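You operate a simulated robot arm through the tools that you are given. There is no shell and no other tool.

The job below is to be done with a simulated robot arm. You get a single attempt, and the scene is never put back.

Task
Seal the grey powder bag at its label's setting; put it back.
Fine: sealer selector at OFF and arm raised at the end.

Only the result counts: the job must be done as asked and must still hold three seconds after the hand-in. Knocking over, shifting, dropping, spilling or breaking anything else fails it. Lids that push on must go on centred and level and be pressed home; caps that screw on are set level and turned clockwise until they are tight.

Robot
A 7-joint arm with a two-finger gripper, fixed in place. Base frame: the origin is on the floor under the middle of its stand, x ahead of it, y to its left, z up; the work surface is at about z = 912. Lengths are in mm, angles in degrees, forces in N, time in s.
With the tool pointing down near the work surface it reaches from about 340 to 720 mm from the base axis. Its first joint turns from -66.0 to 66.0 degrees. Payload 2.45 kg.
Tool frame: the origin (TCP) lies between the finger pads and is the grasp point; the fingertips stand 26 mm ahead of it; z points along the fingers, y is the line along which they close. The gripper opens to 96 mm; its body begins 69 mm behind the TCP.
Orientation is told as [roll, pitch, yaw] about the base's x, y, z axes, in that order, counted from this pose: with the fingers straight down and closing along the base's y, the tool's x points along the base's -x, its y along +y and its z along -z.

Tools
- The arm moves only by the tool jog_arm. Its argument "commands" is a list of rows, each an object (a shift or turn left out is 0, a gripper value left out holds the last) with "travel": the shift along the tool's x, y, z in units of 150 mm (1.0 is 150 mm), a list of three; "angular": the turn, a rotation vector about the tool's x, y, z in units of 90 degrees (1.0 is 90 degrees), a list of three; "gripper": the finger opening in m, from 0 to 0.096. In form: [{"travel": [tx, ty, tz], "angular": [wx, wy, wz], "gripper": gripper}, ...]. A call has 1 to 20 rows; each row is the pose to reach, as a shift and turn from the pose commanded when the call began, along the tool's axes at that moment. A call with a number of a shift or a turn outside -1 to 1 is refused whole. A row lasts 0.2 s, in which the tool goes at most 50 mm and 8.6 degrees; a call with a longer step from one row to the next is refused whole, and so is a gripper value outside its range. Where a pose cannot be reached the arm comes as near as it can. A force on the tool above 90 N (or 10 N above the force at the start of the call, whichever is more), or a blocked arm, ends the call early, and 0.2 s more pass. The fingers move at their own pace (about 50 mm/s each) and stop on an object; they squeeze with about 27 N. The grip force told is the motor's: it shows also when the fingers shut on nothing. Time passes only in rows, and 0.2 s behind the last, so rows that repeat a pose let the fingers close. It gives the time, the measured TCP pose, the force on the tool (base axes), the opening and the grip force at its end, in the units of the frame above (readings bear some noise), with the torque about the TCP (base axes, N m) and any sound that the robot's microphone picked up.
- Cameras (640 x 400 px; columns grow to the right, rows downward): "scene" is fixed at [157.9, -379.3, 1440.5]; the picture's right is [0.89, -0.46, 0.00], its down [-0.25, -0.49, -0.84] and it looks along [0.39, 0.74, -0.55] (base axes); focal length 214 px, centre (320, 200). "wrist" rides on the gripper at [82, 3, -98] in the tool frame; the picture's right is [-0.04, 1.00, 0.00], its down [-0.73, -0.03, -0.68] and it looks along [-0.68, -0.03, 0.73] (tool axes); focal length 256 px, centre (320, 200). There is no depth. A picture from a camera that has moved, and an enlarged one, comes with that camera's place and axes in the base frame and with its lens. The place of the scene camera against the robot may be out by one fixed shift of up to 25 mm in any direction.
- capture(camera): a new picture of that camera. No time passes.
- close_up(camera, box): a new picture of the part [left, top, right, bottom] of that camera's present view, enlarged. No time passes.
- hand_in(): hands the job in; it is judged then, once.

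Nothing tells you positions but the pictures and the camera data. Unless the task says otherwise, let go and move clear before handing in.

The tools are called after ">>>" as name(argument=value, ...) on one line, values as JSON. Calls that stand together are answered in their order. jog_arm: Moves the arm, as the interface text tells. Its arguments: {"type":"object","properties":{"commands":{"type":"array","items":{"type":"object","properties":{"travel":{"type":"array","items":{"type":"number"}},"angular":{"type":"array","items":{"type":"number"}},"gripper":{"type":"number"}}}}},"required":["commands"]} The other tools are called the same way: capture (camera) takes a picture; close_up (camera, box) takes an enlarged picture of a part of a camera's view; hand_in () hands the job in.

At the start:

```text
time: 0.0
position: [383.0, 4.4, 1366.6]
orientation: [-0.1, 0.0, 0.1]
force: [0.4, -0.6, 0.3]
torque: [-0.03, -0.03, -0.03]
finger_gap: 95.9
grip_force: 0.0
```

scene: 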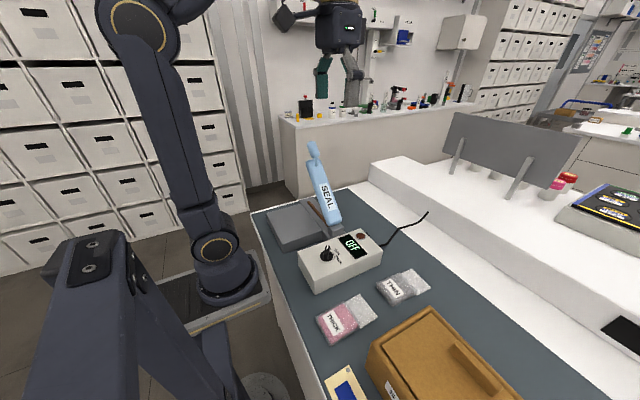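
wrist: 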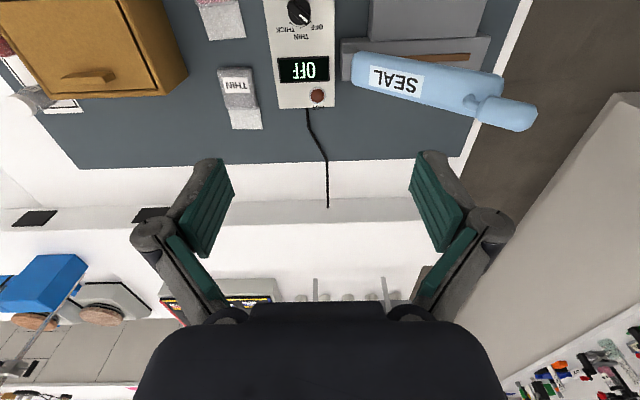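

I see an impulse sealer with a blue SEAL arm, a control box with a selector and an OFF display, and two powder bags: a pinkish one labelled THICK and a grey one labelled THIN. I'll look closer before moving.

>>> close_up(camera="scene", box=[250, 130, 450, 255])

>>> close_up(camera="scene", box=[290, 225, 450, 325])

>>> close_up(camera="wrist", box=[180, 0, 340, 100])

>>> close_up(camera="wrist", box=[320, 0, 560, 150])

>>> close_up(camera="scene", box=[240, 300, 560, 400])

```text
3.20 times, centred on (350, 192) of scene
camera zoom: at [157.9, -379.3, 1440.5], right [0.89, -0.46, 0.0], down [-0.25, -0.49, -0.84], along [0.39, 0.74, -0.55], focal length 686 px, centre (224, 224)
```

zoom: 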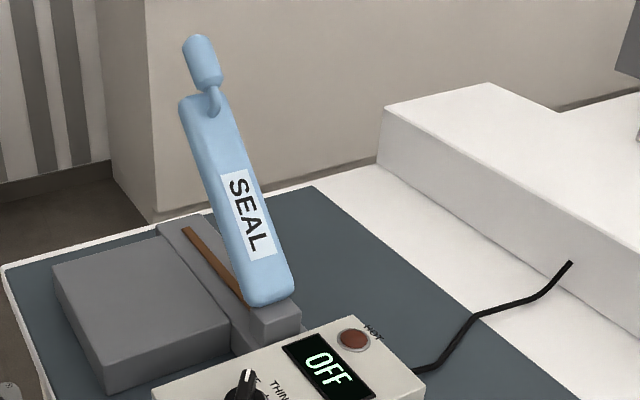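

```text
4.00 times, centred on (370, 275) of scene
camera zoom: at [157.9, -379.3, 1440.5], right [0.89, -0.46, 0.0], down [-0.25, -0.49, -0.84], along [0.39, 0.74, -0.55], focal length 858 px, centre (120, -100)
```

zoom: 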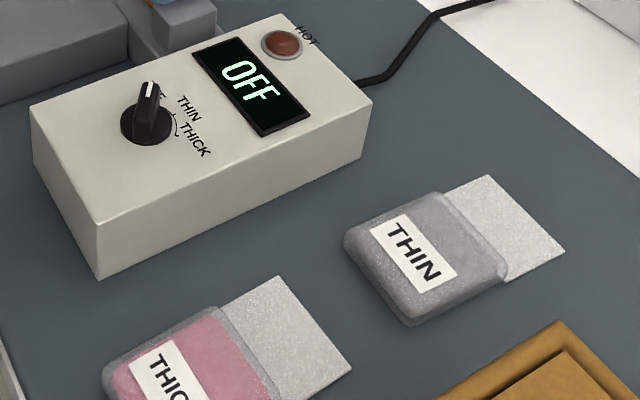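

```text
4.00 times, centred on (260, 50) of wrist
camera zoom: at [302.5, 6.7, 1465.5], right [0.04, 1.0, 0.0], down [0.73, -0.03, 0.68], along [0.68, -0.03, -0.73], focal length 1024 px, centre (560, 800)
```

zoom: 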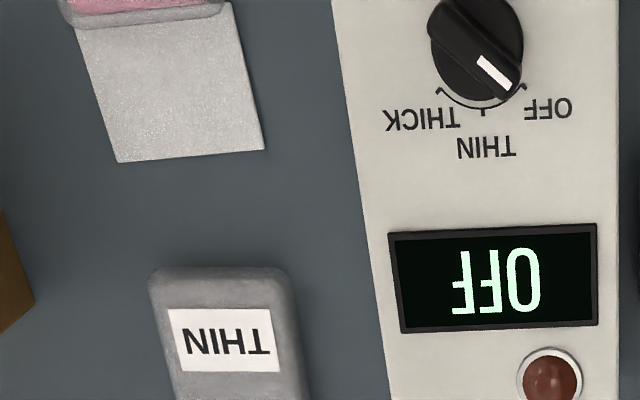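

```text
2.67 times, centred on (440, 75) of wrist
camera zoom: at [302.5, 6.7, 1465.5], right [0.04, 1.0, 0.0], down [0.73, -0.03, 0.68], along [0.68, -0.03, -0.73], focal length 683 px, centre (0, 533)
```

zoom: 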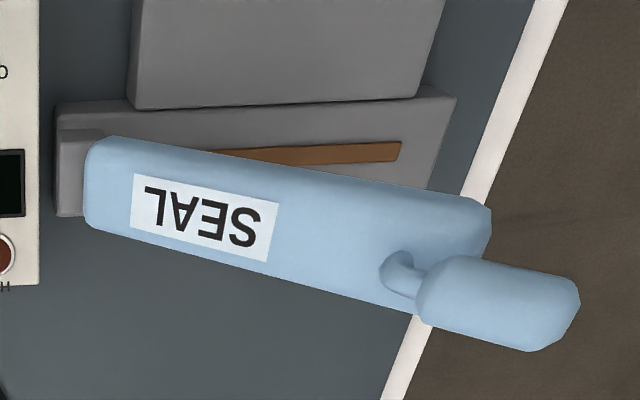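

```text
2.00 times, centred on (400, 350) of scene
camera zoom: at [157.9, -379.3, 1440.5], right [0.89, -0.46, 0.0], down [-0.25, -0.49, -0.84], along [0.39, 0.74, -0.55], focal length 429 px, centre (160, -100)
```

zoom: 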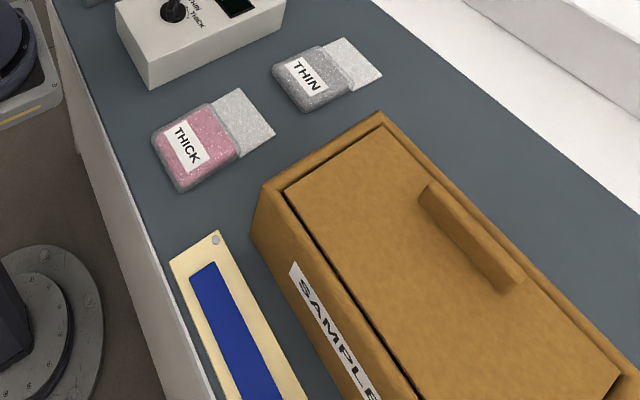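

The grey bag is labelled THIN, lies at about x 480, y -173, and its mouth points to +x. The sealer is on the +y side and the selector is near (357, -28). I'll move the wrist camera over the sealer to measure it.

>>> jog_arm(commands=[{"travel": [0.1, 0.2, 0]}, {"travel": [0.2, 0.4, 0]}, {"travel": [0.2, 0.6, 0]}, {"travel": [0.2, 0.8, 0]}, {"travel": [0.2, 0.8, 0]}])

>>> capture(camera="wrist")

>>> capture(camera="scene")

```text
time: 1.2
position: [354.1, 123.6, 1368.3]
orientation: [0.0, -0.1, 0.0]
force: [0.2, -0.1, -0.1]
torque: [0.0, -0.01, -0.03]
finger_gap: 96.0
grip_force: 0.2
```

```text
taken
camera wrist: at [272.6, 126.8, 1465.8], right [0.04, 1.0, 0.0], down [0.73, -0.03, 0.68], along [0.68, -0.03, -0.73], focal length 256 px, centre (320, 200)
```

wrist: 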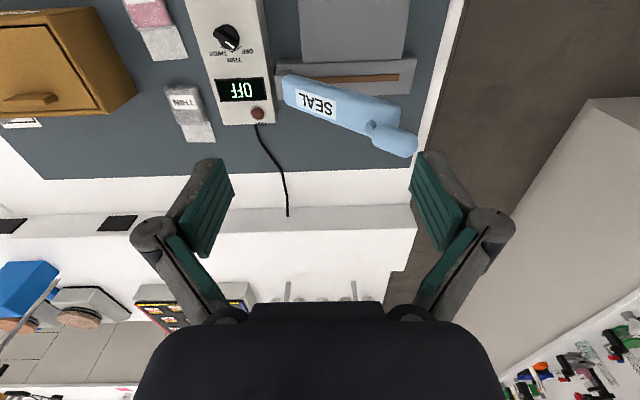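

```text
taken
```

scene: 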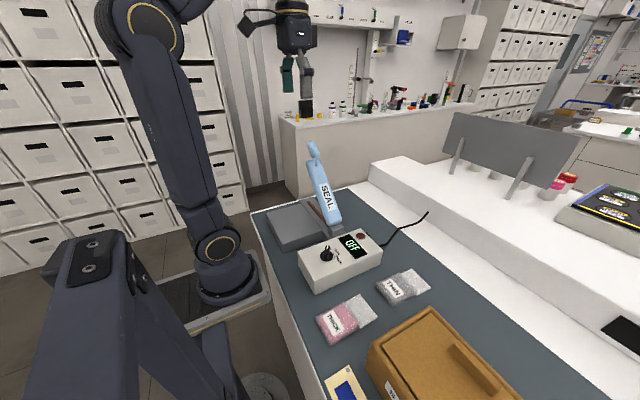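

The sealer is in full view now. I'll enlarge the details to triangulate its bar, platform and handle.

>>> close_up(camera="wrist", box=[260, 0, 440, 170])

>>> close_up(camera="wrist", box=[120, 0, 280, 150])

```text
2.35 times, centred on (350, 85) of wrist
camera zoom: at [272.6, 126.8, 1465.8], right [0.04, 1.0, 0.0], down [0.73, -0.03, 0.68], along [0.68, -0.03, -0.73], focal length 602 px, centre (249, 471)
```

zoom: 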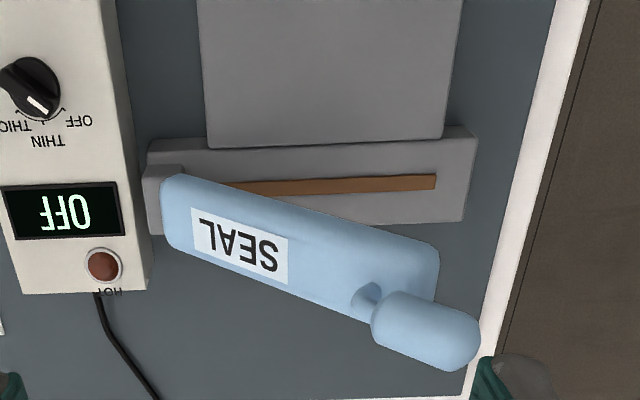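

```text
2.67 times, centred on (200, 75) of wrist
camera zoom: at [272.6, 126.8, 1465.8], right [0.04, 1.0, 0.0], down [0.73, -0.03, 0.68], along [0.68, -0.03, -0.73], focal length 683 px, centre (640, 533)
```

zoom: 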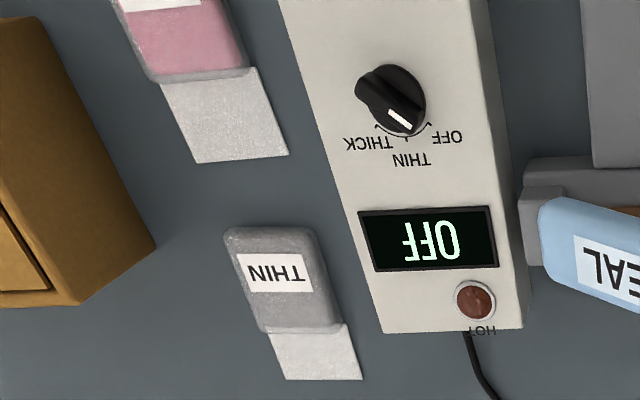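

From triangulation I have:
- **Strip:** x ≈ 434, y 100–268, z ≈ 962.
- **Platform:** top at z ≈ 950, with x up to 407.
- **Lever:** hinge near (436, 57, 1005), handle near (436, 211, 1190).
- **Knob:** near (357, -28, 1000).

Next I'll go above the knob for a closer look.

>>> jog_arm(commands=[{"travel": [0.06, -0.25, 0]}, {"travel": [0.06, -0.5, 0]}, {"travel": [0.06, -0.75, 0]}, {"travel": [0.06, -1.0, 0.2]}, {"travel": [0.06, -1.0, 0.45]}, {"travel": [0.06, -1.0, 0.7]}, {"travel": [0.06, -1.0, 1.0]}, {"travel": [0.06, -1.0, 1.0]}])

>>> capture(camera="wrist")

>>> close_up(camera="scene", box=[240, 0, 440, 125])

```text
time: 3.0
position: [343.0, -27.0, 1216.2]
orientation: [0.0, 0.1, 0.1]
force: [0.3, 0.3, 0.3]
torque: [0.0, 0.01, 0.02]
finger_gap: 96.1
grip_force: 0.0
```

```text
taken
camera wrist: at [263.1, -24.3, 1314.5], right [0.04, 1.0, 0.0], down [0.73, -0.03, 0.68], along [0.68, -0.03, -0.73], focal length 256 px, centre (320, 200)
```

wrist: 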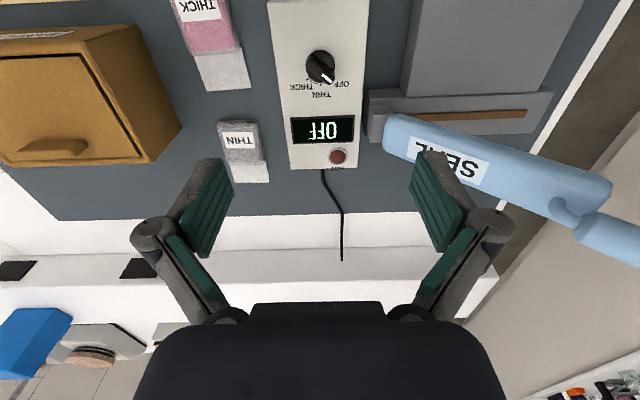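

```text
3.20 times, centred on (340, 62) of scene
camera zoom: at [157.9, -379.3, 1440.5], right [0.89, -0.46, 0.0], down [-0.25, -0.49, -0.84], along [0.39, 0.74, -0.55], focal length 686 px, centre (256, 640)
```

zoom: 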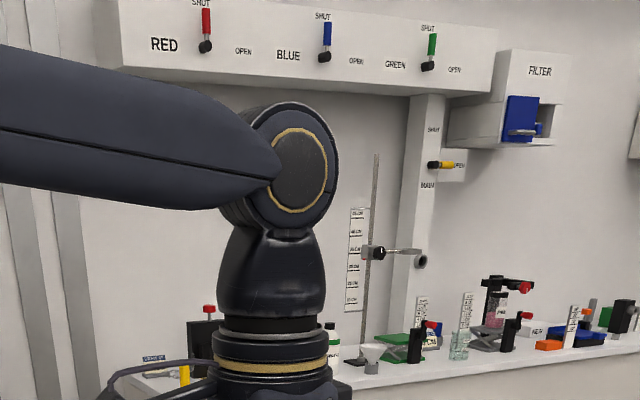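

I'm now above the control box. I'll zoom in on the knob, the bag and the lever.

>>> close_up(camera="wrist", box=[260, 0, 380, 75])

>>> close_up(camera="wrist", box=[260, 60, 380, 180])

>>> close_up(camera="wrist", box=[200, 100, 300, 190])

>>> close_up(camera="scene", box=[230, 90, 430, 290])

>>> close_up(camera="wrist", box=[360, 0, 640, 180])

```text
5.33 times, centred on (320, 38) of wrist
camera zoom: at [263.1, -24.3, 1314.5], right [0.04, 1.0, 0.0], down [0.73, -0.03, 0.68], along [0.68, -0.03, -0.73], focal length 1365 px, centre (320, 1067)
```

zoom: 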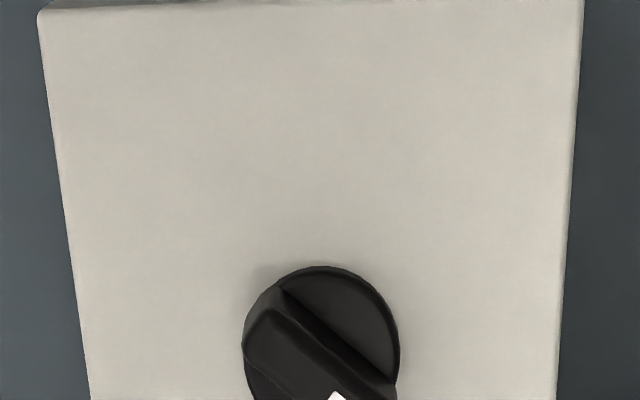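

```text
3.33 times, centred on (320, 120) of wrist
camera zoom: at [263.1, -24.3, 1314.5], right [0.04, 1.0, 0.0], down [0.73, -0.03, 0.68], along [0.68, -0.03, -0.73], focal length 853 px, centre (320, 467)
```

zoom: 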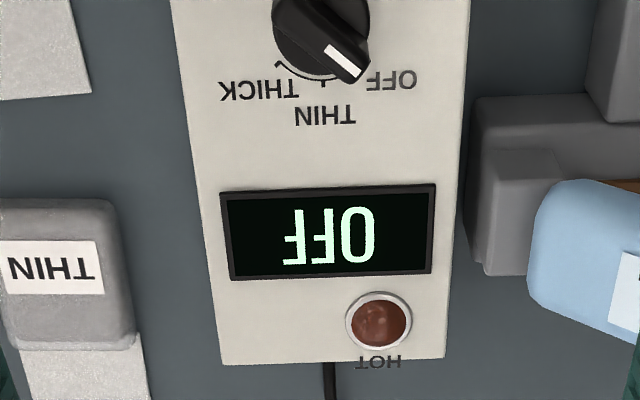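

```text
4.44 times, centred on (250, 145) of wrist
camera zoom: at [263.1, -24.3, 1314.5], right [0.04, 1.0, 0.0], down [0.73, -0.03, 0.68], along [0.68, -0.03, -0.73], focal length 1138 px, centre (631, 444)
```

zoom: 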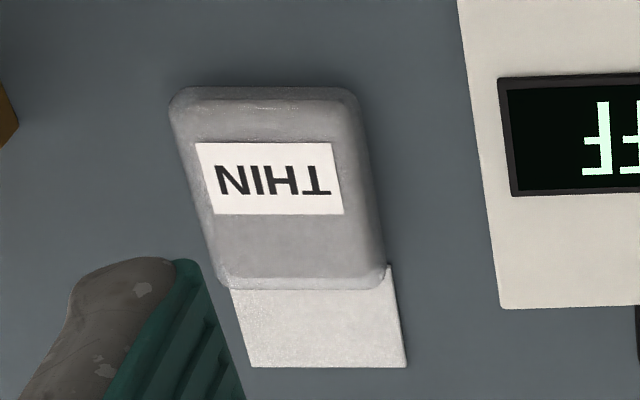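

```text
2.00 times, centred on (330, 190) of scene
camera zoom: at [157.9, -379.3, 1440.5], right [0.89, -0.46, 0.0], down [-0.25, -0.49, -0.84], along [0.39, 0.74, -0.55], focal length 429 px, centre (300, 220)
```

zoom: 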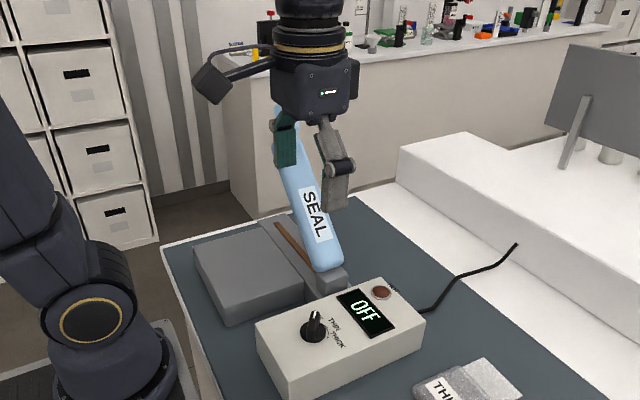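

```text
2.22 times, centred on (500, 90) of wrist
camera zoom: at [263.1, -24.3, 1314.5], right [0.04, 1.0, 0.0], down [0.73, -0.03, 0.68], along [0.68, -0.03, -0.73], focal length 569 px, centre (-80, 444)
```

zoom: 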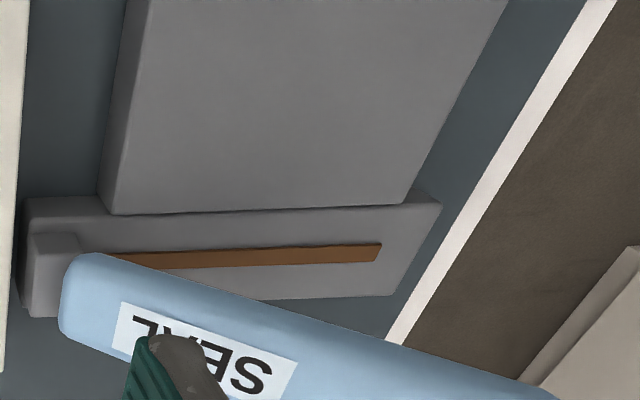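

The knob axis is near (356, -29) with its top at about z 996. Its pointer is about 45° from +x toward OFF, and THIN lies along +x. The box top is at z ≈ 972, and I'll move above the knob with the gripper yawed 45° to match its bar.

>>> jog_arm(commands=[{"travel": [-0.02, -0.01, 0.15], "angular": [0, 0, -0.084], "gripper": 0.05}, {"travel": [-0.05, -0.015, 0.3], "angular": [0, 0, -0.168]}, {"travel": [-0.085, -0.02, 0.45], "angular": [0, 0, -0.252]}, {"travel": [-0.085, -0.02, 0.6], "angular": [0, 0, -0.336]}, {"travel": [-0.085, -0.02, 0.75], "angular": [0, 0, -0.42]}, {"travel": [-0.085, -0.02, 0.9], "angular": [0, 0, -0.5]}, {"travel": [-0.085, -0.02, 1.0], "angular": [0, 0, -0.5]}, {"travel": [-0.085, -0.02, 1.0], "angular": [0, 0, -0.5]}])

>>> capture(camera="wrist")

>>> close_up(camera="scene", box=[250, 170, 410, 300])

```text
time: 4.8
position: [355.7, -28.5, 1067.9]
orientation: [0.0, 0.0, 45.0]
force: [-0.6, 0.0, -0.4]
torque: [-0.01, 0.01, -0.01]
finger_gap: 50.0
grip_force: 0.0
```

```text
taken
camera wrist: at [297.5, -85.1, 1164.8], right [-0.68, 0.73, 0.0], down [0.54, 0.5, 0.68], along [0.5, 0.46, -0.73], focal length 256 px, centre (320, 200)
```

wrist: 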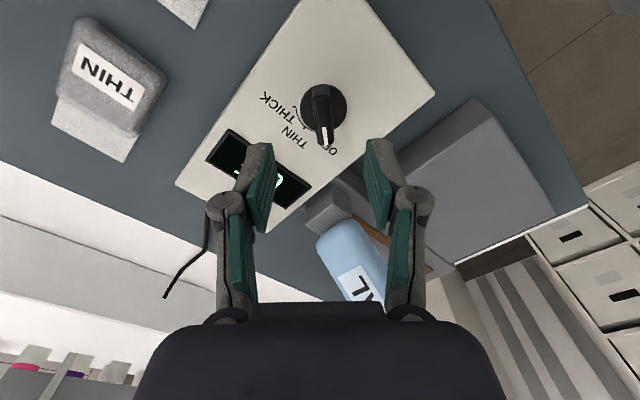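

```text
3.08 times, centred on (330, 235) of scene
camera zoom: at [157.9, -379.3, 1440.5], right [0.89, -0.46, 0.0], down [-0.25, -0.49, -0.84], along [0.39, 0.74, -0.55], focal length 660 px, centre (289, 92)
```

zoom: 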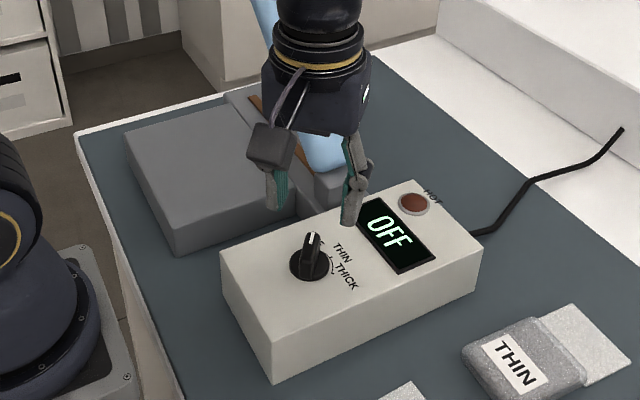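

The gripper is aligned above the knob. One close-up to check the knob's axis and angle before going down.

>>> close_up(camera="wrist", box=[260, 60, 400, 180])

```text
3.33 times, centred on (330, 120) of wrist
camera zoom: at [297.5, -85.1, 1164.8], right [-0.68, 0.73, 0.0], down [0.54, 0.5, 0.68], along [0.5, 0.46, -0.73], focal length 853 px, centre (287, 467)
```

zoom: 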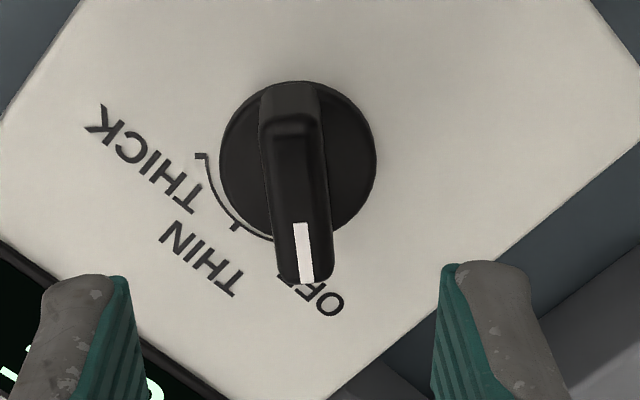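

The knob axis is at about (354.5, -29.5), the bar is at about 48°, and its top is at z ≈ 1001. I'll go down with the tips stopping above the disc and then close on the bar.

>>> jog_arm(commands=[{"travel": [0.01, 0, 0.1], "angular": [0, 0, -0.033]}, {"travel": [0.01, 0, 0.2], "angular": [0, 0, -0.033]}, {"travel": [0.01, 0, 0.3], "angular": [0, 0, -0.033]}, {"travel": [0.01, 0, 0.36], "angular": [0, 0, -0.033]}, {"travel": [0.01, 0, 0.4], "angular": [0, 0, -0.033]}, {"travel": [0.01, 0, 0.4], "angular": [0, 0, -0.033]}])

>>> close_up(camera="wrist", box=[220, 40, 440, 240])

>>> close_up(camera="scene", box=[280, 200, 400, 300])

```text
time: 6.2
position: [355.6, -30.6, 1006.8]
orientation: [0.0, 0.0, 48.0]
force: [0.1, 0.0, 0.3]
torque: [0.01, -0.02, 0.01]
finger_gap: 50.0
grip_force: 0.0
```

```text
2.00 times, centred on (330, 140) of wrist
camera zoom: at [299.8, -89.5, 1105.2], right [-0.72, 0.7, 0.0], down [0.51, 0.53, 0.68], along [0.47, 0.49, -0.73], focal length 512 px, centre (300, 320)
```

zoom: 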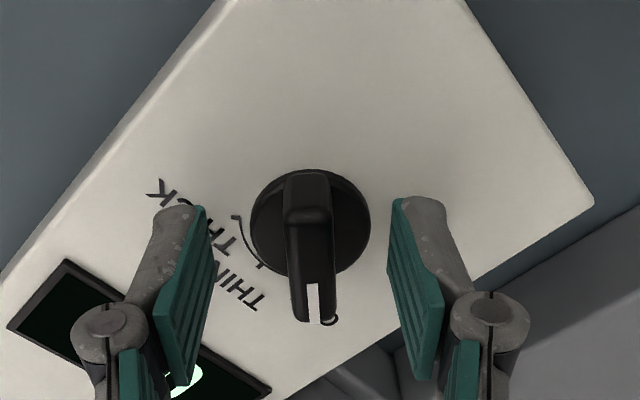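

```text
4.00 times, centred on (340, 250) of scene
camera zoom: at [157.9, -379.3, 1440.5], right [0.89, -0.46, 0.0], down [-0.25, -0.49, -0.84], along [0.39, 0.74, -0.55], focal length 858 px, centre (240, 0)
```

zoom: 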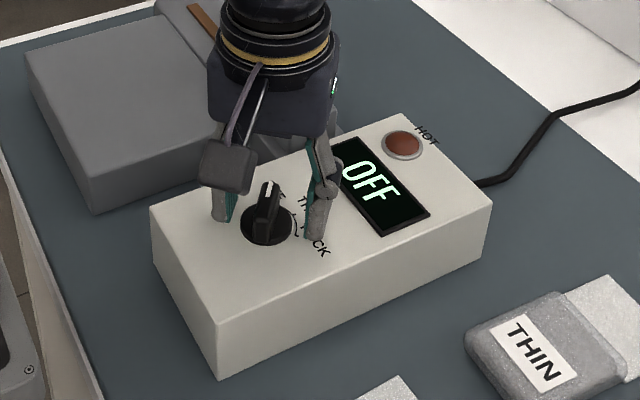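

The fingers straddle the bar, which sits about 2 mm to +tool-y. I'll nudge over and close.

>>> jog_arm(commands=[{"travel": [0, 0.012, 0]}, {"travel": [0, 0.012, 0], "gripper": 0.03}, {"travel": [0, 0.012, 0], "gripper": 0.0}, {"travel": [0, 0.012, 0]}, {"travel": [0, 0.012, 0]}])

>>> close_up(camera="wrist", box=[220, 40, 440, 240])

```text
time: 7.4
position: [353.9, -28.1, 1006.7]
orientation: [0.1, 0.0, 48.0]
force: [-4.9, 10.5, 0.5]
torque: [0.33, 0.14, 0.03]
finger_gap: 13.0
grip_force: 39.1
```

```text
2.00 times, centred on (330, 140) of wrist
camera zoom: at [298.0, -87.5, 1105.3], right [-0.72, 0.7, 0.0], down [0.51, 0.52, 0.68], along [0.47, 0.49, -0.73], focal length 512 px, centre (300, 320)
```

zoom: 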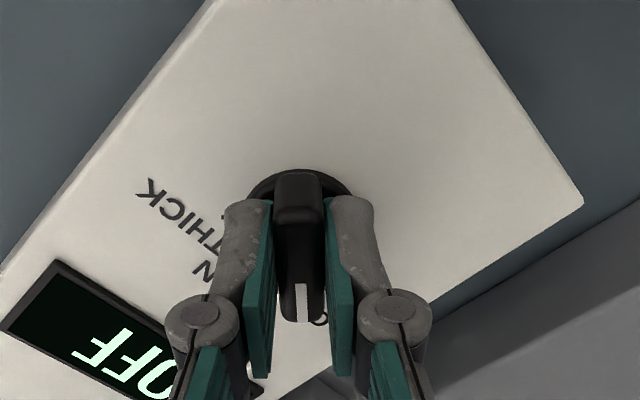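

I'm holding the bar with a light side load. I'll turn it clockwise about 48° to THIN.

>>> jog_arm(commands=[{"travel": [0, 0.008, 0]}, {"travel": [0, 0.008, 0], "angular": [0, 0, 0.07]}, {"travel": [0, 0.008, 0], "angular": [0, 0, 0.14]}, {"travel": [0, 0.008, 0], "angular": [0, 0, 0.21]}, {"travel": [0, 0.008, 0], "angular": [0, 0, 0.28]}, {"travel": [0, 0.008, 0], "angular": [0, 0, 0.35]}, {"travel": [0, 0.008, 0], "angular": [0, 0, 0.42]}, {"travel": [0, 0.008, 0], "angular": [0, 0, 0.49]}, {"travel": [0, 0.008, 0], "angular": [0, 0, 0.53]}, {"travel": [0, 0.008, 0], "angular": [0, 0, 0.53]}])

>>> capture(camera="wrist")

>>> close_up(camera="scene", box=[280, 200, 400, 300])

```text
time: 9.6
position: [352.4, -27.0, 1008.1]
orientation: [0.1, 0.0, 0.2]
force: [-8.3, 17.6, -5.1]
torque: [0.43, -0.38, 0.03]
finger_gap: 13.1
grip_force: 39.7
```

```text
taken
camera wrist: at [272.7, -24.8, 1105.4], right [0.04, 1.0, 0.0], down [0.73, -0.03, 0.68], along [0.68, -0.02, -0.74], focal length 256 px, centre (320, 200)
```

wrist: 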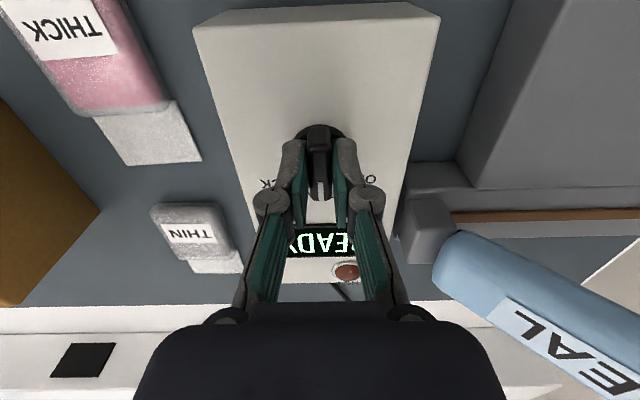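

```text
4.00 times, centred on (340, 250) of scene
camera zoom: at [157.7, -378.8, 1440.7], right [0.89, -0.46, 0.0], down [-0.25, -0.49, -0.84], along [0.39, 0.74, -0.55], focal length 858 px, centre (240, 0)
```

zoom: 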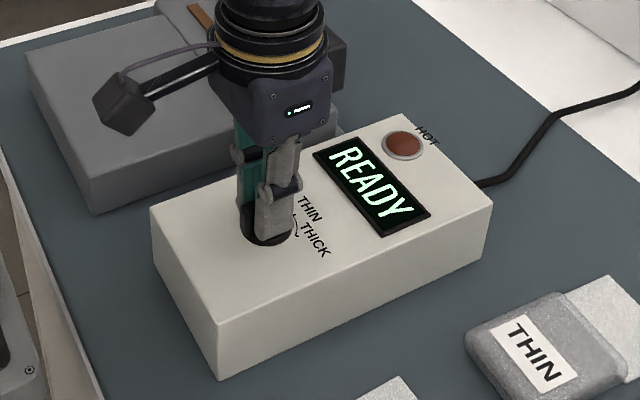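

The display now reads READY. I'll take off the side load, open, lift clear and check the pointer.

>>> jog_arm(commands=[{"travel": [-0.006, -0.01, 0]}, {"travel": [-0.01, -0.018, 0]}, {"travel": [-0.01, -0.018, 0], "gripper": 0.03}, {"travel": [-0.01, -0.018, 0], "gripper": 0.05}, {"travel": [-0.01, -0.018, 0], "gripper": 0.05}, {"travel": [-0.01, -0.018, -0.15]}, {"travel": [-0.01, -0.018, -0.35]}, {"travel": [-0.01, -0.018, -0.6]}, {"travel": [-0.01, -0.018, -0.8]}, {"travel": [-0.01, -0.018, -1.0]}, {"travel": [-0.01, -0.018, -1.0]}])

>>> capture(camera="wrist")

>>> close_up(camera="scene", box=[280, 200, 400, 300])

```text
time: 12.0
position: [355.6, -30.3, 1158.2]
orientation: [0.0, 0.0, 0.3]
force: [-0.2, -0.1, -0.1]
torque: [0.01, -0.01, 0.02]
finger_gap: 50.2
grip_force: 0.2
```

```text
taken
camera wrist: at [274.2, -28.3, 1255.9], right [0.04, 1.0, 0.0], down [0.73, -0.03, 0.68], along [0.68, -0.02, -0.73], focal length 256 px, centre (320, 200)
```

wrist: 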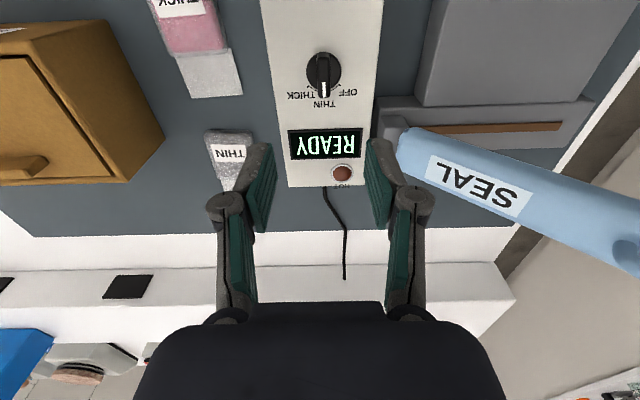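

```text
4.00 times, centred on (340, 250) of scene
camera zoom: at [157.9, -379.3, 1440.5], right [0.89, -0.46, 0.0], down [-0.25, -0.49, -0.84], along [0.39, 0.74, -0.55], focal length 858 px, centre (240, 0)
```

zoom: 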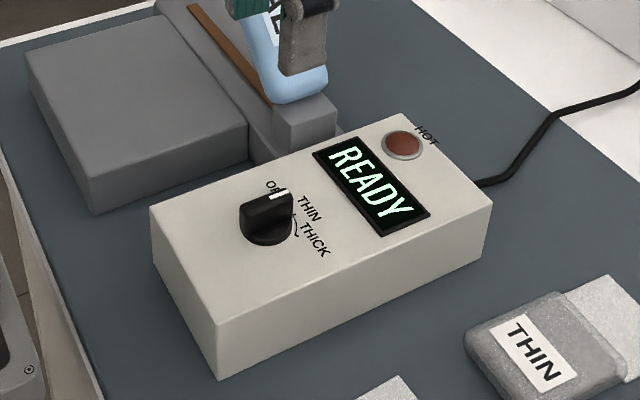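

The selector is at THIN and the display shows READY. Now I'll go over the grey bag with open fingers to refine its pose.

>>> jog_arm(commands=[{"travel": [-0.1, -0.2, 0], "gripper": 0.096}, {"travel": [-0.2, -0.4, 0]}, {"travel": [-0.3, -0.6, 0.0]}, {"travel": [-0.4, -0.8, 0.1]}, {"travel": [-0.43, -0.95, 0.2]}, {"travel": [-0.43, -0.95, 0.3]}, {"travel": [-0.43, -0.95, 0.3]}])

>>> capture(camera="wrist")

>>> close_up(camera="wrist", box=[240, 20, 400, 160])

>>> capture(camera="scene")

```text
time: 13.6
position: [420.8, -173.5, 1112.9]
orientation: [-0.1, 0.0, 0.3]
force: [-0.3, 0.4, 0.6]
torque: [-0.01, 0.0, 0.02]
finger_gap: 95.7
grip_force: 0.1
```

```text
taken
camera wrist: at [340.0, -170.8, 1210.3], right [0.04, 1.0, 0.0], down [0.73, -0.03, 0.68], along [0.68, -0.02, -0.73], focal length 256 px, centre (320, 200)
```

wrist: 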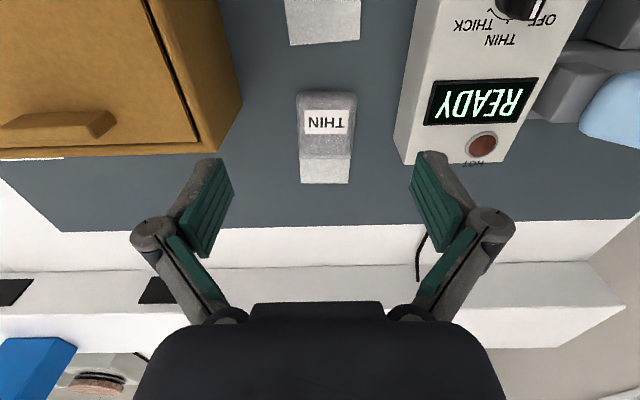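

```text
2.86 times, centred on (320, 90) of wrist
camera zoom: at [340.0, -170.8, 1210.3], right [0.04, 1.0, 0.0], down [0.73, -0.03, 0.68], along [0.68, -0.02, -0.73], focal length 731 px, centre (320, 514)
```

zoom: 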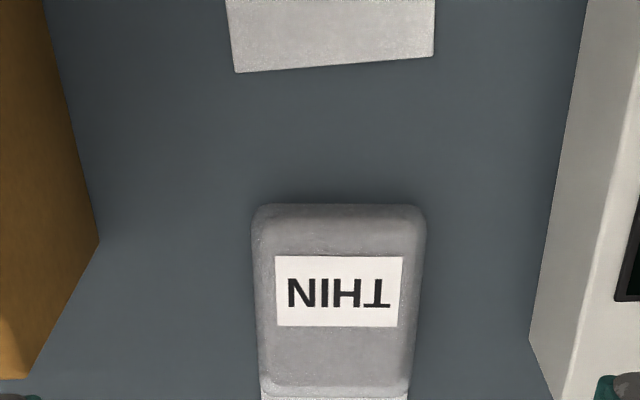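

```text
taken
```

scene: 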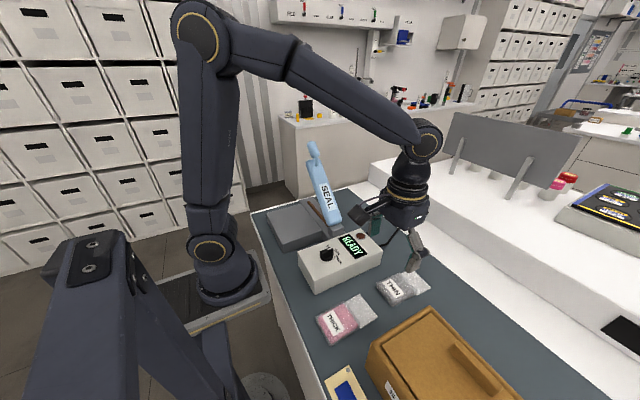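

The bag's centre line runs from (444, -166) to (584, -170), so it is yawed about -1.7°. Before picking it up I'll take a closer look at the bar and platform heights.

>>> jog_arm(commands=[{"travel": [0.2, 0.1, -0.1]}, {"travel": [0.4, 0.3, -0.1]}, {"travel": [0.47, 0.55, -0.1]}, {"travel": [0.47, 0.8, -0.1]}, {"travel": [0.47, 1.0, -0.1]}])

>>> jog_arm(commands=[{"travel": [0, 0.25, 0]}, {"travel": [0, 0.5, 0]}, {"travel": [0, 0.75, 0]}, {"travel": [0, 1.0, 0]}, {"travel": [0, 1.0, 0]}])

>>> capture(camera="wrist")

>>> capture(camera="scene")

```text
time: 14.8
position: [348.5, -23.2, 1128.0]
orientation: [0.0, 0.0, 0.2]
force: [0.1, -0.2, 0.0]
torque: [-0.02, 0.03, 0.0]
finger_gap: 96.1
grip_force: 0.0
```

```text
time: 16.0
position: [348.2, 127.9, 1129.6]
orientation: [-0.1, 0.1, 0.3]
force: [0.6, 0.4, 0.1]
torque: [-0.03, 0.03, 0.01]
finger_gap: 96.2
grip_force: 0.1
```

```text
taken
camera wrist: at [267.8, 129.3, 1226.1], right [0.04, 1.0, 0.0], down [0.73, -0.03, 0.68], along [0.68, -0.02, -0.73], focal length 256 px, centre (320, 200)
```

wrist: 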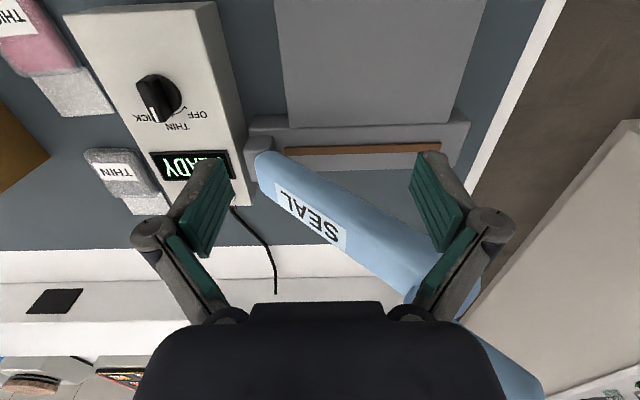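

```text
taken
```

scene: 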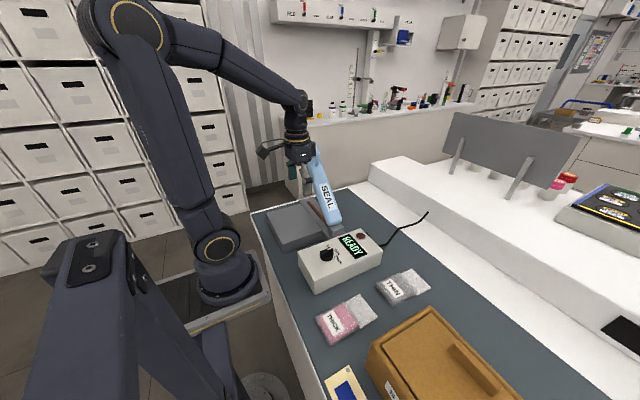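

>>> close_up(camera="wrist", box=[230, 80, 490, 220])

>>> close_up(camera="scene", box=[255, 130, 375, 250])

>>> close_up(camera="wrist", box=[230, 0, 490, 140])

```text
2.46 times, centred on (360, 150) of wrist
camera zoom: at [267.8, 129.3, 1226.1], right [0.04, 1.0, 0.0], down [0.73, -0.03, 0.68], along [0.68, -0.02, -0.73], focal length 630 px, centre (222, 323)
```

zoom: 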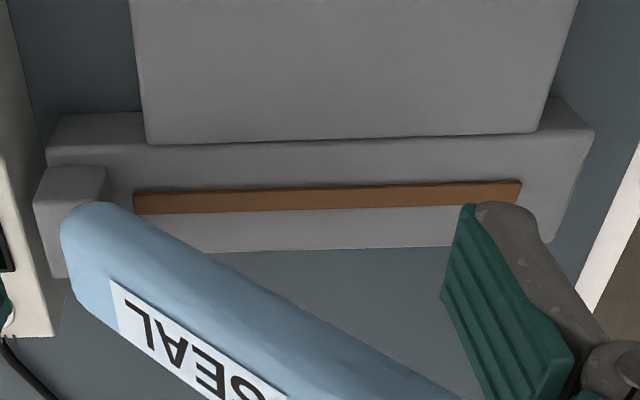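

```text
3.33 times, centred on (315, 190) of scene
camera zoom: at [157.9, -379.3, 1440.5], right [0.89, -0.46, 0.0], down [-0.25, -0.49, -0.84], along [0.39, 0.74, -0.55], focal length 715 px, centre (337, 233)
```

zoom: 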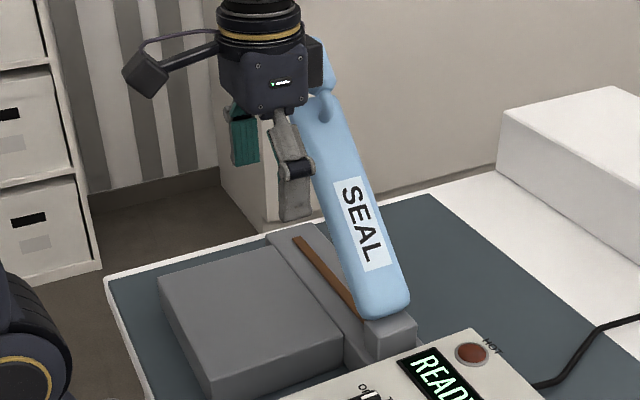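

```text
2.46 times, centred on (360, 70) of wrist
camera zoom: at [267.8, 129.3, 1226.1], right [0.04, 1.0, 0.0], down [0.73, -0.03, 0.68], along [0.68, -0.02, -0.73], focal length 630 px, centre (222, 520)
```

zoom: 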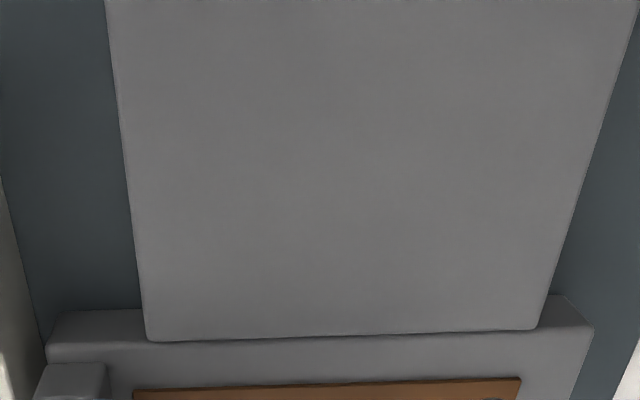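

The strip is at x ≈ 438, y 81–273, z ≈ 953, level with the platform top whose edge is at x ≈ 406. I'll go back to the bag, line up and descend partway.

>>> jog_arm(commands=[{"travel": [0, -0.25, 0], "gripper": 0.084}, {"travel": [0, -0.5, 0]}, {"travel": [0, -0.75, 0]}, {"travel": [0, -1.0, 0]}])

>>> jog_arm(commands=[{"travel": [-0.2, -0.2, 0], "angular": [0, 0, 0.022]}, {"travel": [-0.4, -0.4, 0], "angular": [0, 0, 0.022]}, {"travel": [-0.6, -0.6, 0], "angular": [0, 0, 0.022]}, {"travel": [-0.8, -0.8, 0], "angular": [0, 0, 0.022]}, {"travel": [-0.9, -0.967, 0], "angular": [0, 0, 0.022]}, {"travel": [-0.9, -0.967, 0.2], "angular": [0, 0, 0.022]}, {"travel": [-0.9, -0.967, 0.4], "angular": [0, 0, 0.022]}, {"travel": [-0.9, -0.967, 0.6], "angular": [0, 0, 0.022]}, {"travel": [-0.9, -0.967, 0.75], "angular": [0, 0, 0.022]}, {"travel": [-0.9, -0.967, 0.75], "angular": [0, 0, 0.022]}])

>>> capture(camera="wrist")

>>> close_up(camera="wrist", box=[220, 30, 420, 230])

>>> close_up(camera="scene", box=[320, 180, 480, 340])

```text
time: 17.0
position: [348.6, -25.0, 1127.5]
orientation: [0.1, 0.1, 0.3]
force: [0.4, -0.4, -0.1]
torque: [0.0, 0.02, 0.02]
finger_gap: 83.9
grip_force: 0.0
```

```text
time: 19.2
position: [485.2, -167.6, 1015.4]
orientation: [0.1, 0.0, -1.7]
force: [0.4, -0.2, 0.1]
torque: [0.0, 0.0, -0.02]
finger_gap: 83.9
grip_force: 0.1
```

```text
taken
camera wrist: at [404.6, -162.2, 1112.8], right [0.07, 1.0, 0.0], down [0.73, -0.05, 0.68], along [0.68, -0.05, -0.73], focal length 256 px, centre (320, 200)
```

wrist: 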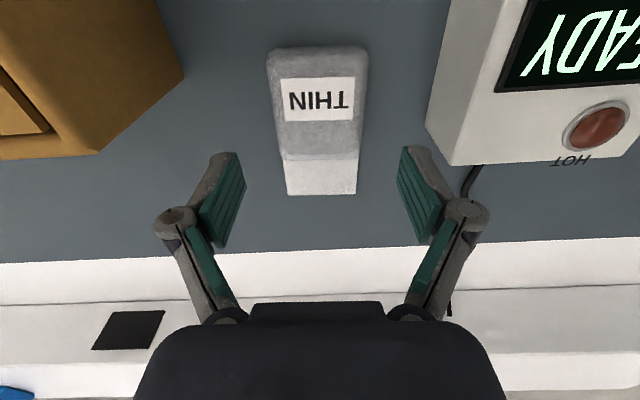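

```text
2.00 times, centred on (320, 130) of wrist
camera zoom: at [404.6, -162.2, 1112.8], right [0.07, 1.0, 0.0], down [0.73, -0.05, 0.68], along [0.68, -0.05, -0.73], focal length 512 px, centre (320, 340)
```

zoom: 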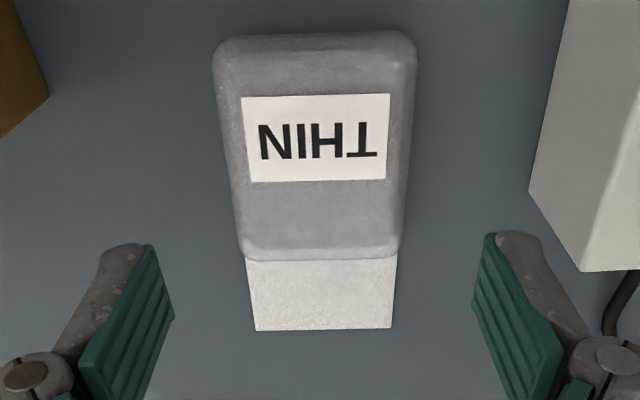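

```text
2.50 times, centred on (400, 260) of scene
camera zoom: at [157.9, -379.3, 1440.5], right [0.89, -0.46, 0.0], down [-0.25, -0.49, -0.84], along [0.39, 0.74, -0.55], focal length 536 px, centre (120, 50)
```

zoom: 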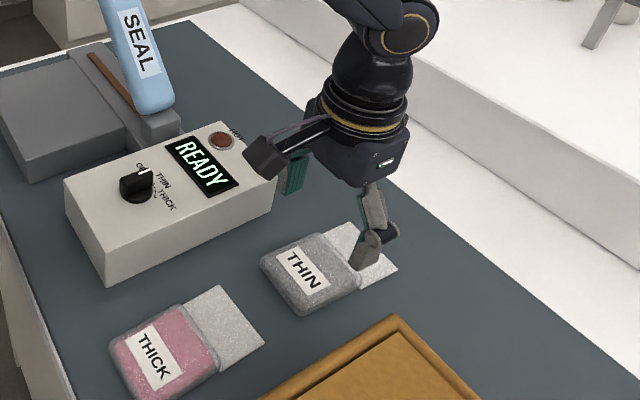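

The bag is centred between the fingers to within about 2 mm. I'll descend to z ≈ 942 and close gently on the body.

>>> jog_arm(commands=[{"travel": [0.013, -0.01, 0.12]}, {"travel": [0.013, -0.01, 0.24]}, {"travel": [0.013, -0.01, 0.36]}, {"travel": [0.013, -0.01, 0.44]}, {"travel": [0.013, -0.01, 0.485]}, {"travel": [0.013, -0.01, 0.485]}])

>>> capture(camera="wrist")

>>> close_up(camera="scene", box=[340, 200, 460, 320])

```text
time: 20.6
position: [482.4, -168.9, 943.4]
orientation: [0.1, 0.0, -1.7]
force: [0.1, -0.3, -0.1]
torque: [-0.01, 0.02, -0.02]
finger_gap: 83.9
grip_force: 0.1
```

```text
taken
camera wrist: at [402.0, -164.1, 1040.3], right [0.07, 1.0, 0.0], down [0.73, -0.05, 0.68], along [0.68, -0.05, -0.73], focal length 256 px, centre (320, 200)
```

wrist: 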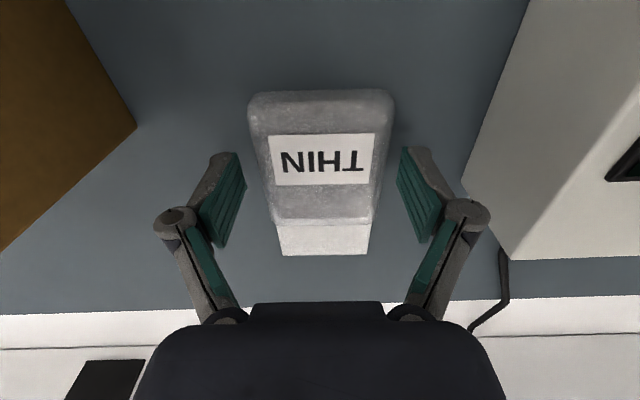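

```text
3.33 times, centred on (400, 260) of scene
camera zoom: at [157.9, -379.3, 1440.5], right [0.89, -0.46, 0.0], down [-0.25, -0.49, -0.84], along [0.39, 0.74, -0.55], focal length 715 px, centre (53, 0)
```

zoom: 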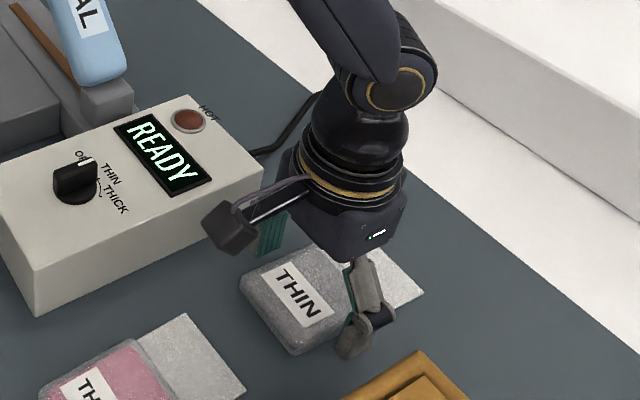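

The fingers are at the sides of the bag body. Closing gently now.

>>> jog_arm(commands=[{"gripper": 0.072}, {"gripper": 0.064}, {"gripper": 0.064}, {"gripper": 0.064}])

>>> capture(camera="wrist")

```text
time: 21.6
position: [482.4, -169.2, 942.7]
orientation: [0.0, 0.0, -1.8]
force: [-1.0, -0.2, 3.8]
torque: [0.04, 0.17, -0.04]
finger_gap: 69.6
grip_force: 27.1
```

```text
taken
camera wrist: at [401.9, -164.1, 1040.6], right [0.07, 1.0, 0.0], down [0.73, -0.05, 0.68], along [0.68, -0.05, -0.73], focal length 256 px, centre (320, 200)
```

wrist: 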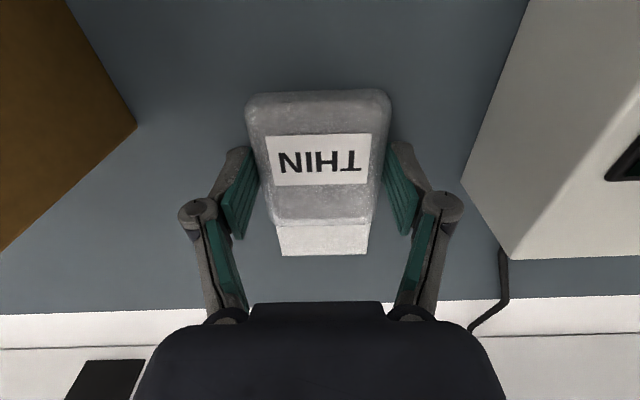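

The bag is gripped: gap 69.6 mm, 27 N. I'll lift slowly and check that it stays level.

>>> jog_arm(commands=[{"travel": [0, 0, 0], "gripper": 0.05}, {"travel": [0, 0, -0.03]}, {"travel": [0, 0, -0.08]}, {"travel": [0, 0, -0.15]}, {"travel": [0, 0, -0.25]}, {"travel": [0, 0, -0.35]}, {"travel": [0, 0, -0.45]}, {"travel": [0, 0, -0.45]}])

>>> capture(camera="wrist")

>>> close_up(camera="scene", box=[340, 180, 460, 300])

```text
time: 23.4
position: [482.7, -169.6, 1010.8]
orientation: [-0.1, -0.1, -1.6]
force: [-0.4, 0.4, 0.1]
torque: [0.02, 0.03, 0.0]
finger_gap: 50.0
grip_force: 0.0
```

```text
taken
camera wrist: at [402.2, -164.2, 1107.9], right [0.07, 1.0, 0.0], down [0.73, -0.05, 0.68], along [0.68, -0.05, -0.73], focal length 256 px, centre (320, 200)
```

wrist: 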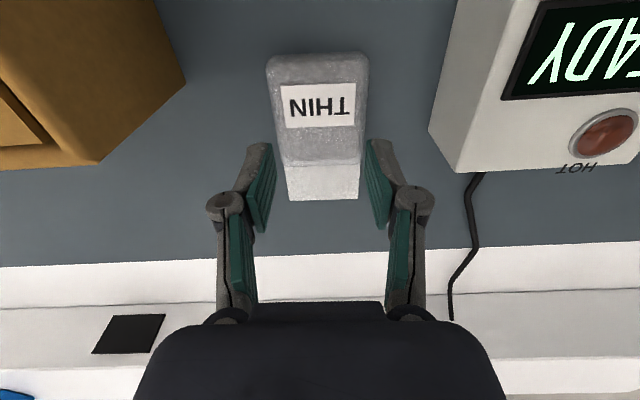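

```text
3.33 times, centred on (400, 240) of scene
camera zoom: at [157.9, -379.3, 1440.5], right [0.89, -0.46, 0.0], down [-0.25, -0.49, -0.84], along [0.39, 0.74, -0.55], focal length 715 px, centre (53, 67)
```

zoom: 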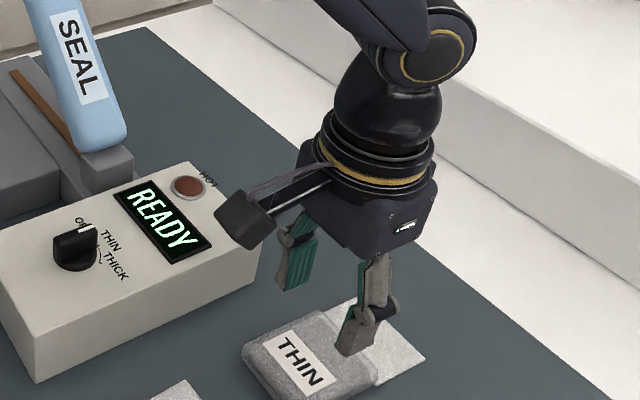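

The fingers slipped over the bag's rounded edges, so the bag is still on the table, essentially in place. I need a lower grip: I'll reopen and go down about 4 mm further, with the tips just above the table.

>>> jog_arm(commands=[{"travel": [0, 0, 0], "gripper": 0.084}, {"travel": [0, 0, 0]}, {"travel": [0, 0, 0]}, {"travel": [0, 0, 0.12]}, {"travel": [0, 0, 0.24]}, {"travel": [0, 0, 0.36]}, {"travel": [0, 0, 0.43]}, {"travel": [0, 0, 0.462]}, {"travel": [0, 0, 0.472]}, {"travel": [0, 0, 0.472]}])

>>> capture(camera="wrist")

>>> close_up(camera="scene", box=[360, 230, 440, 310])

```text
time: 25.6
position: [482.0, -167.7, 939.3]
orientation: [-0.1, 0.0, -1.7]
force: [-0.4, -0.6, 0.3]
torque: [-0.02, 0.0, 0.01]
finger_gap: 83.9
grip_force: 0.1
```

```text
taken
camera wrist: at [402.2, -163.9, 1036.6], right [0.07, 1.0, 0.0], down [0.73, -0.05, 0.68], along [0.68, -0.05, -0.73], focal length 256 px, centre (320, 200)
```

wrist: 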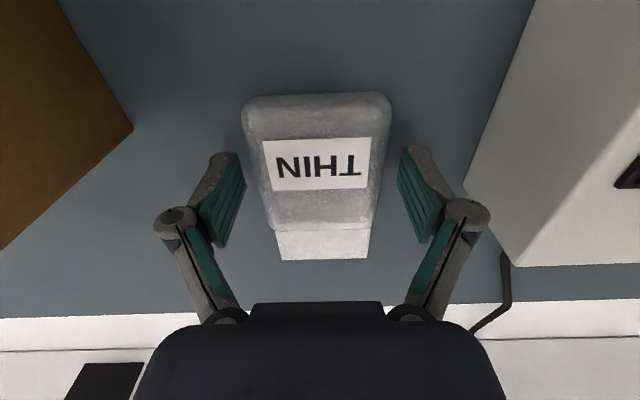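

```text
5.00 times, centred on (400, 270) of scene
camera zoom: at [157.9, -379.3, 1440.5], right [0.89, -0.46, 0.0], down [-0.25, -0.49, -0.84], along [0.39, 0.74, -0.55], focal length 1072 px, centre (-80, -150)
```

zoom: 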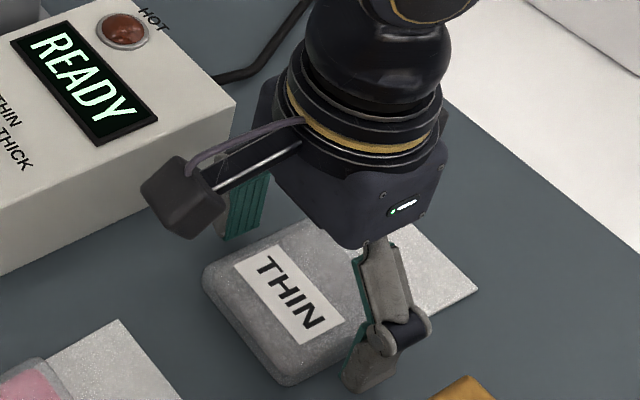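

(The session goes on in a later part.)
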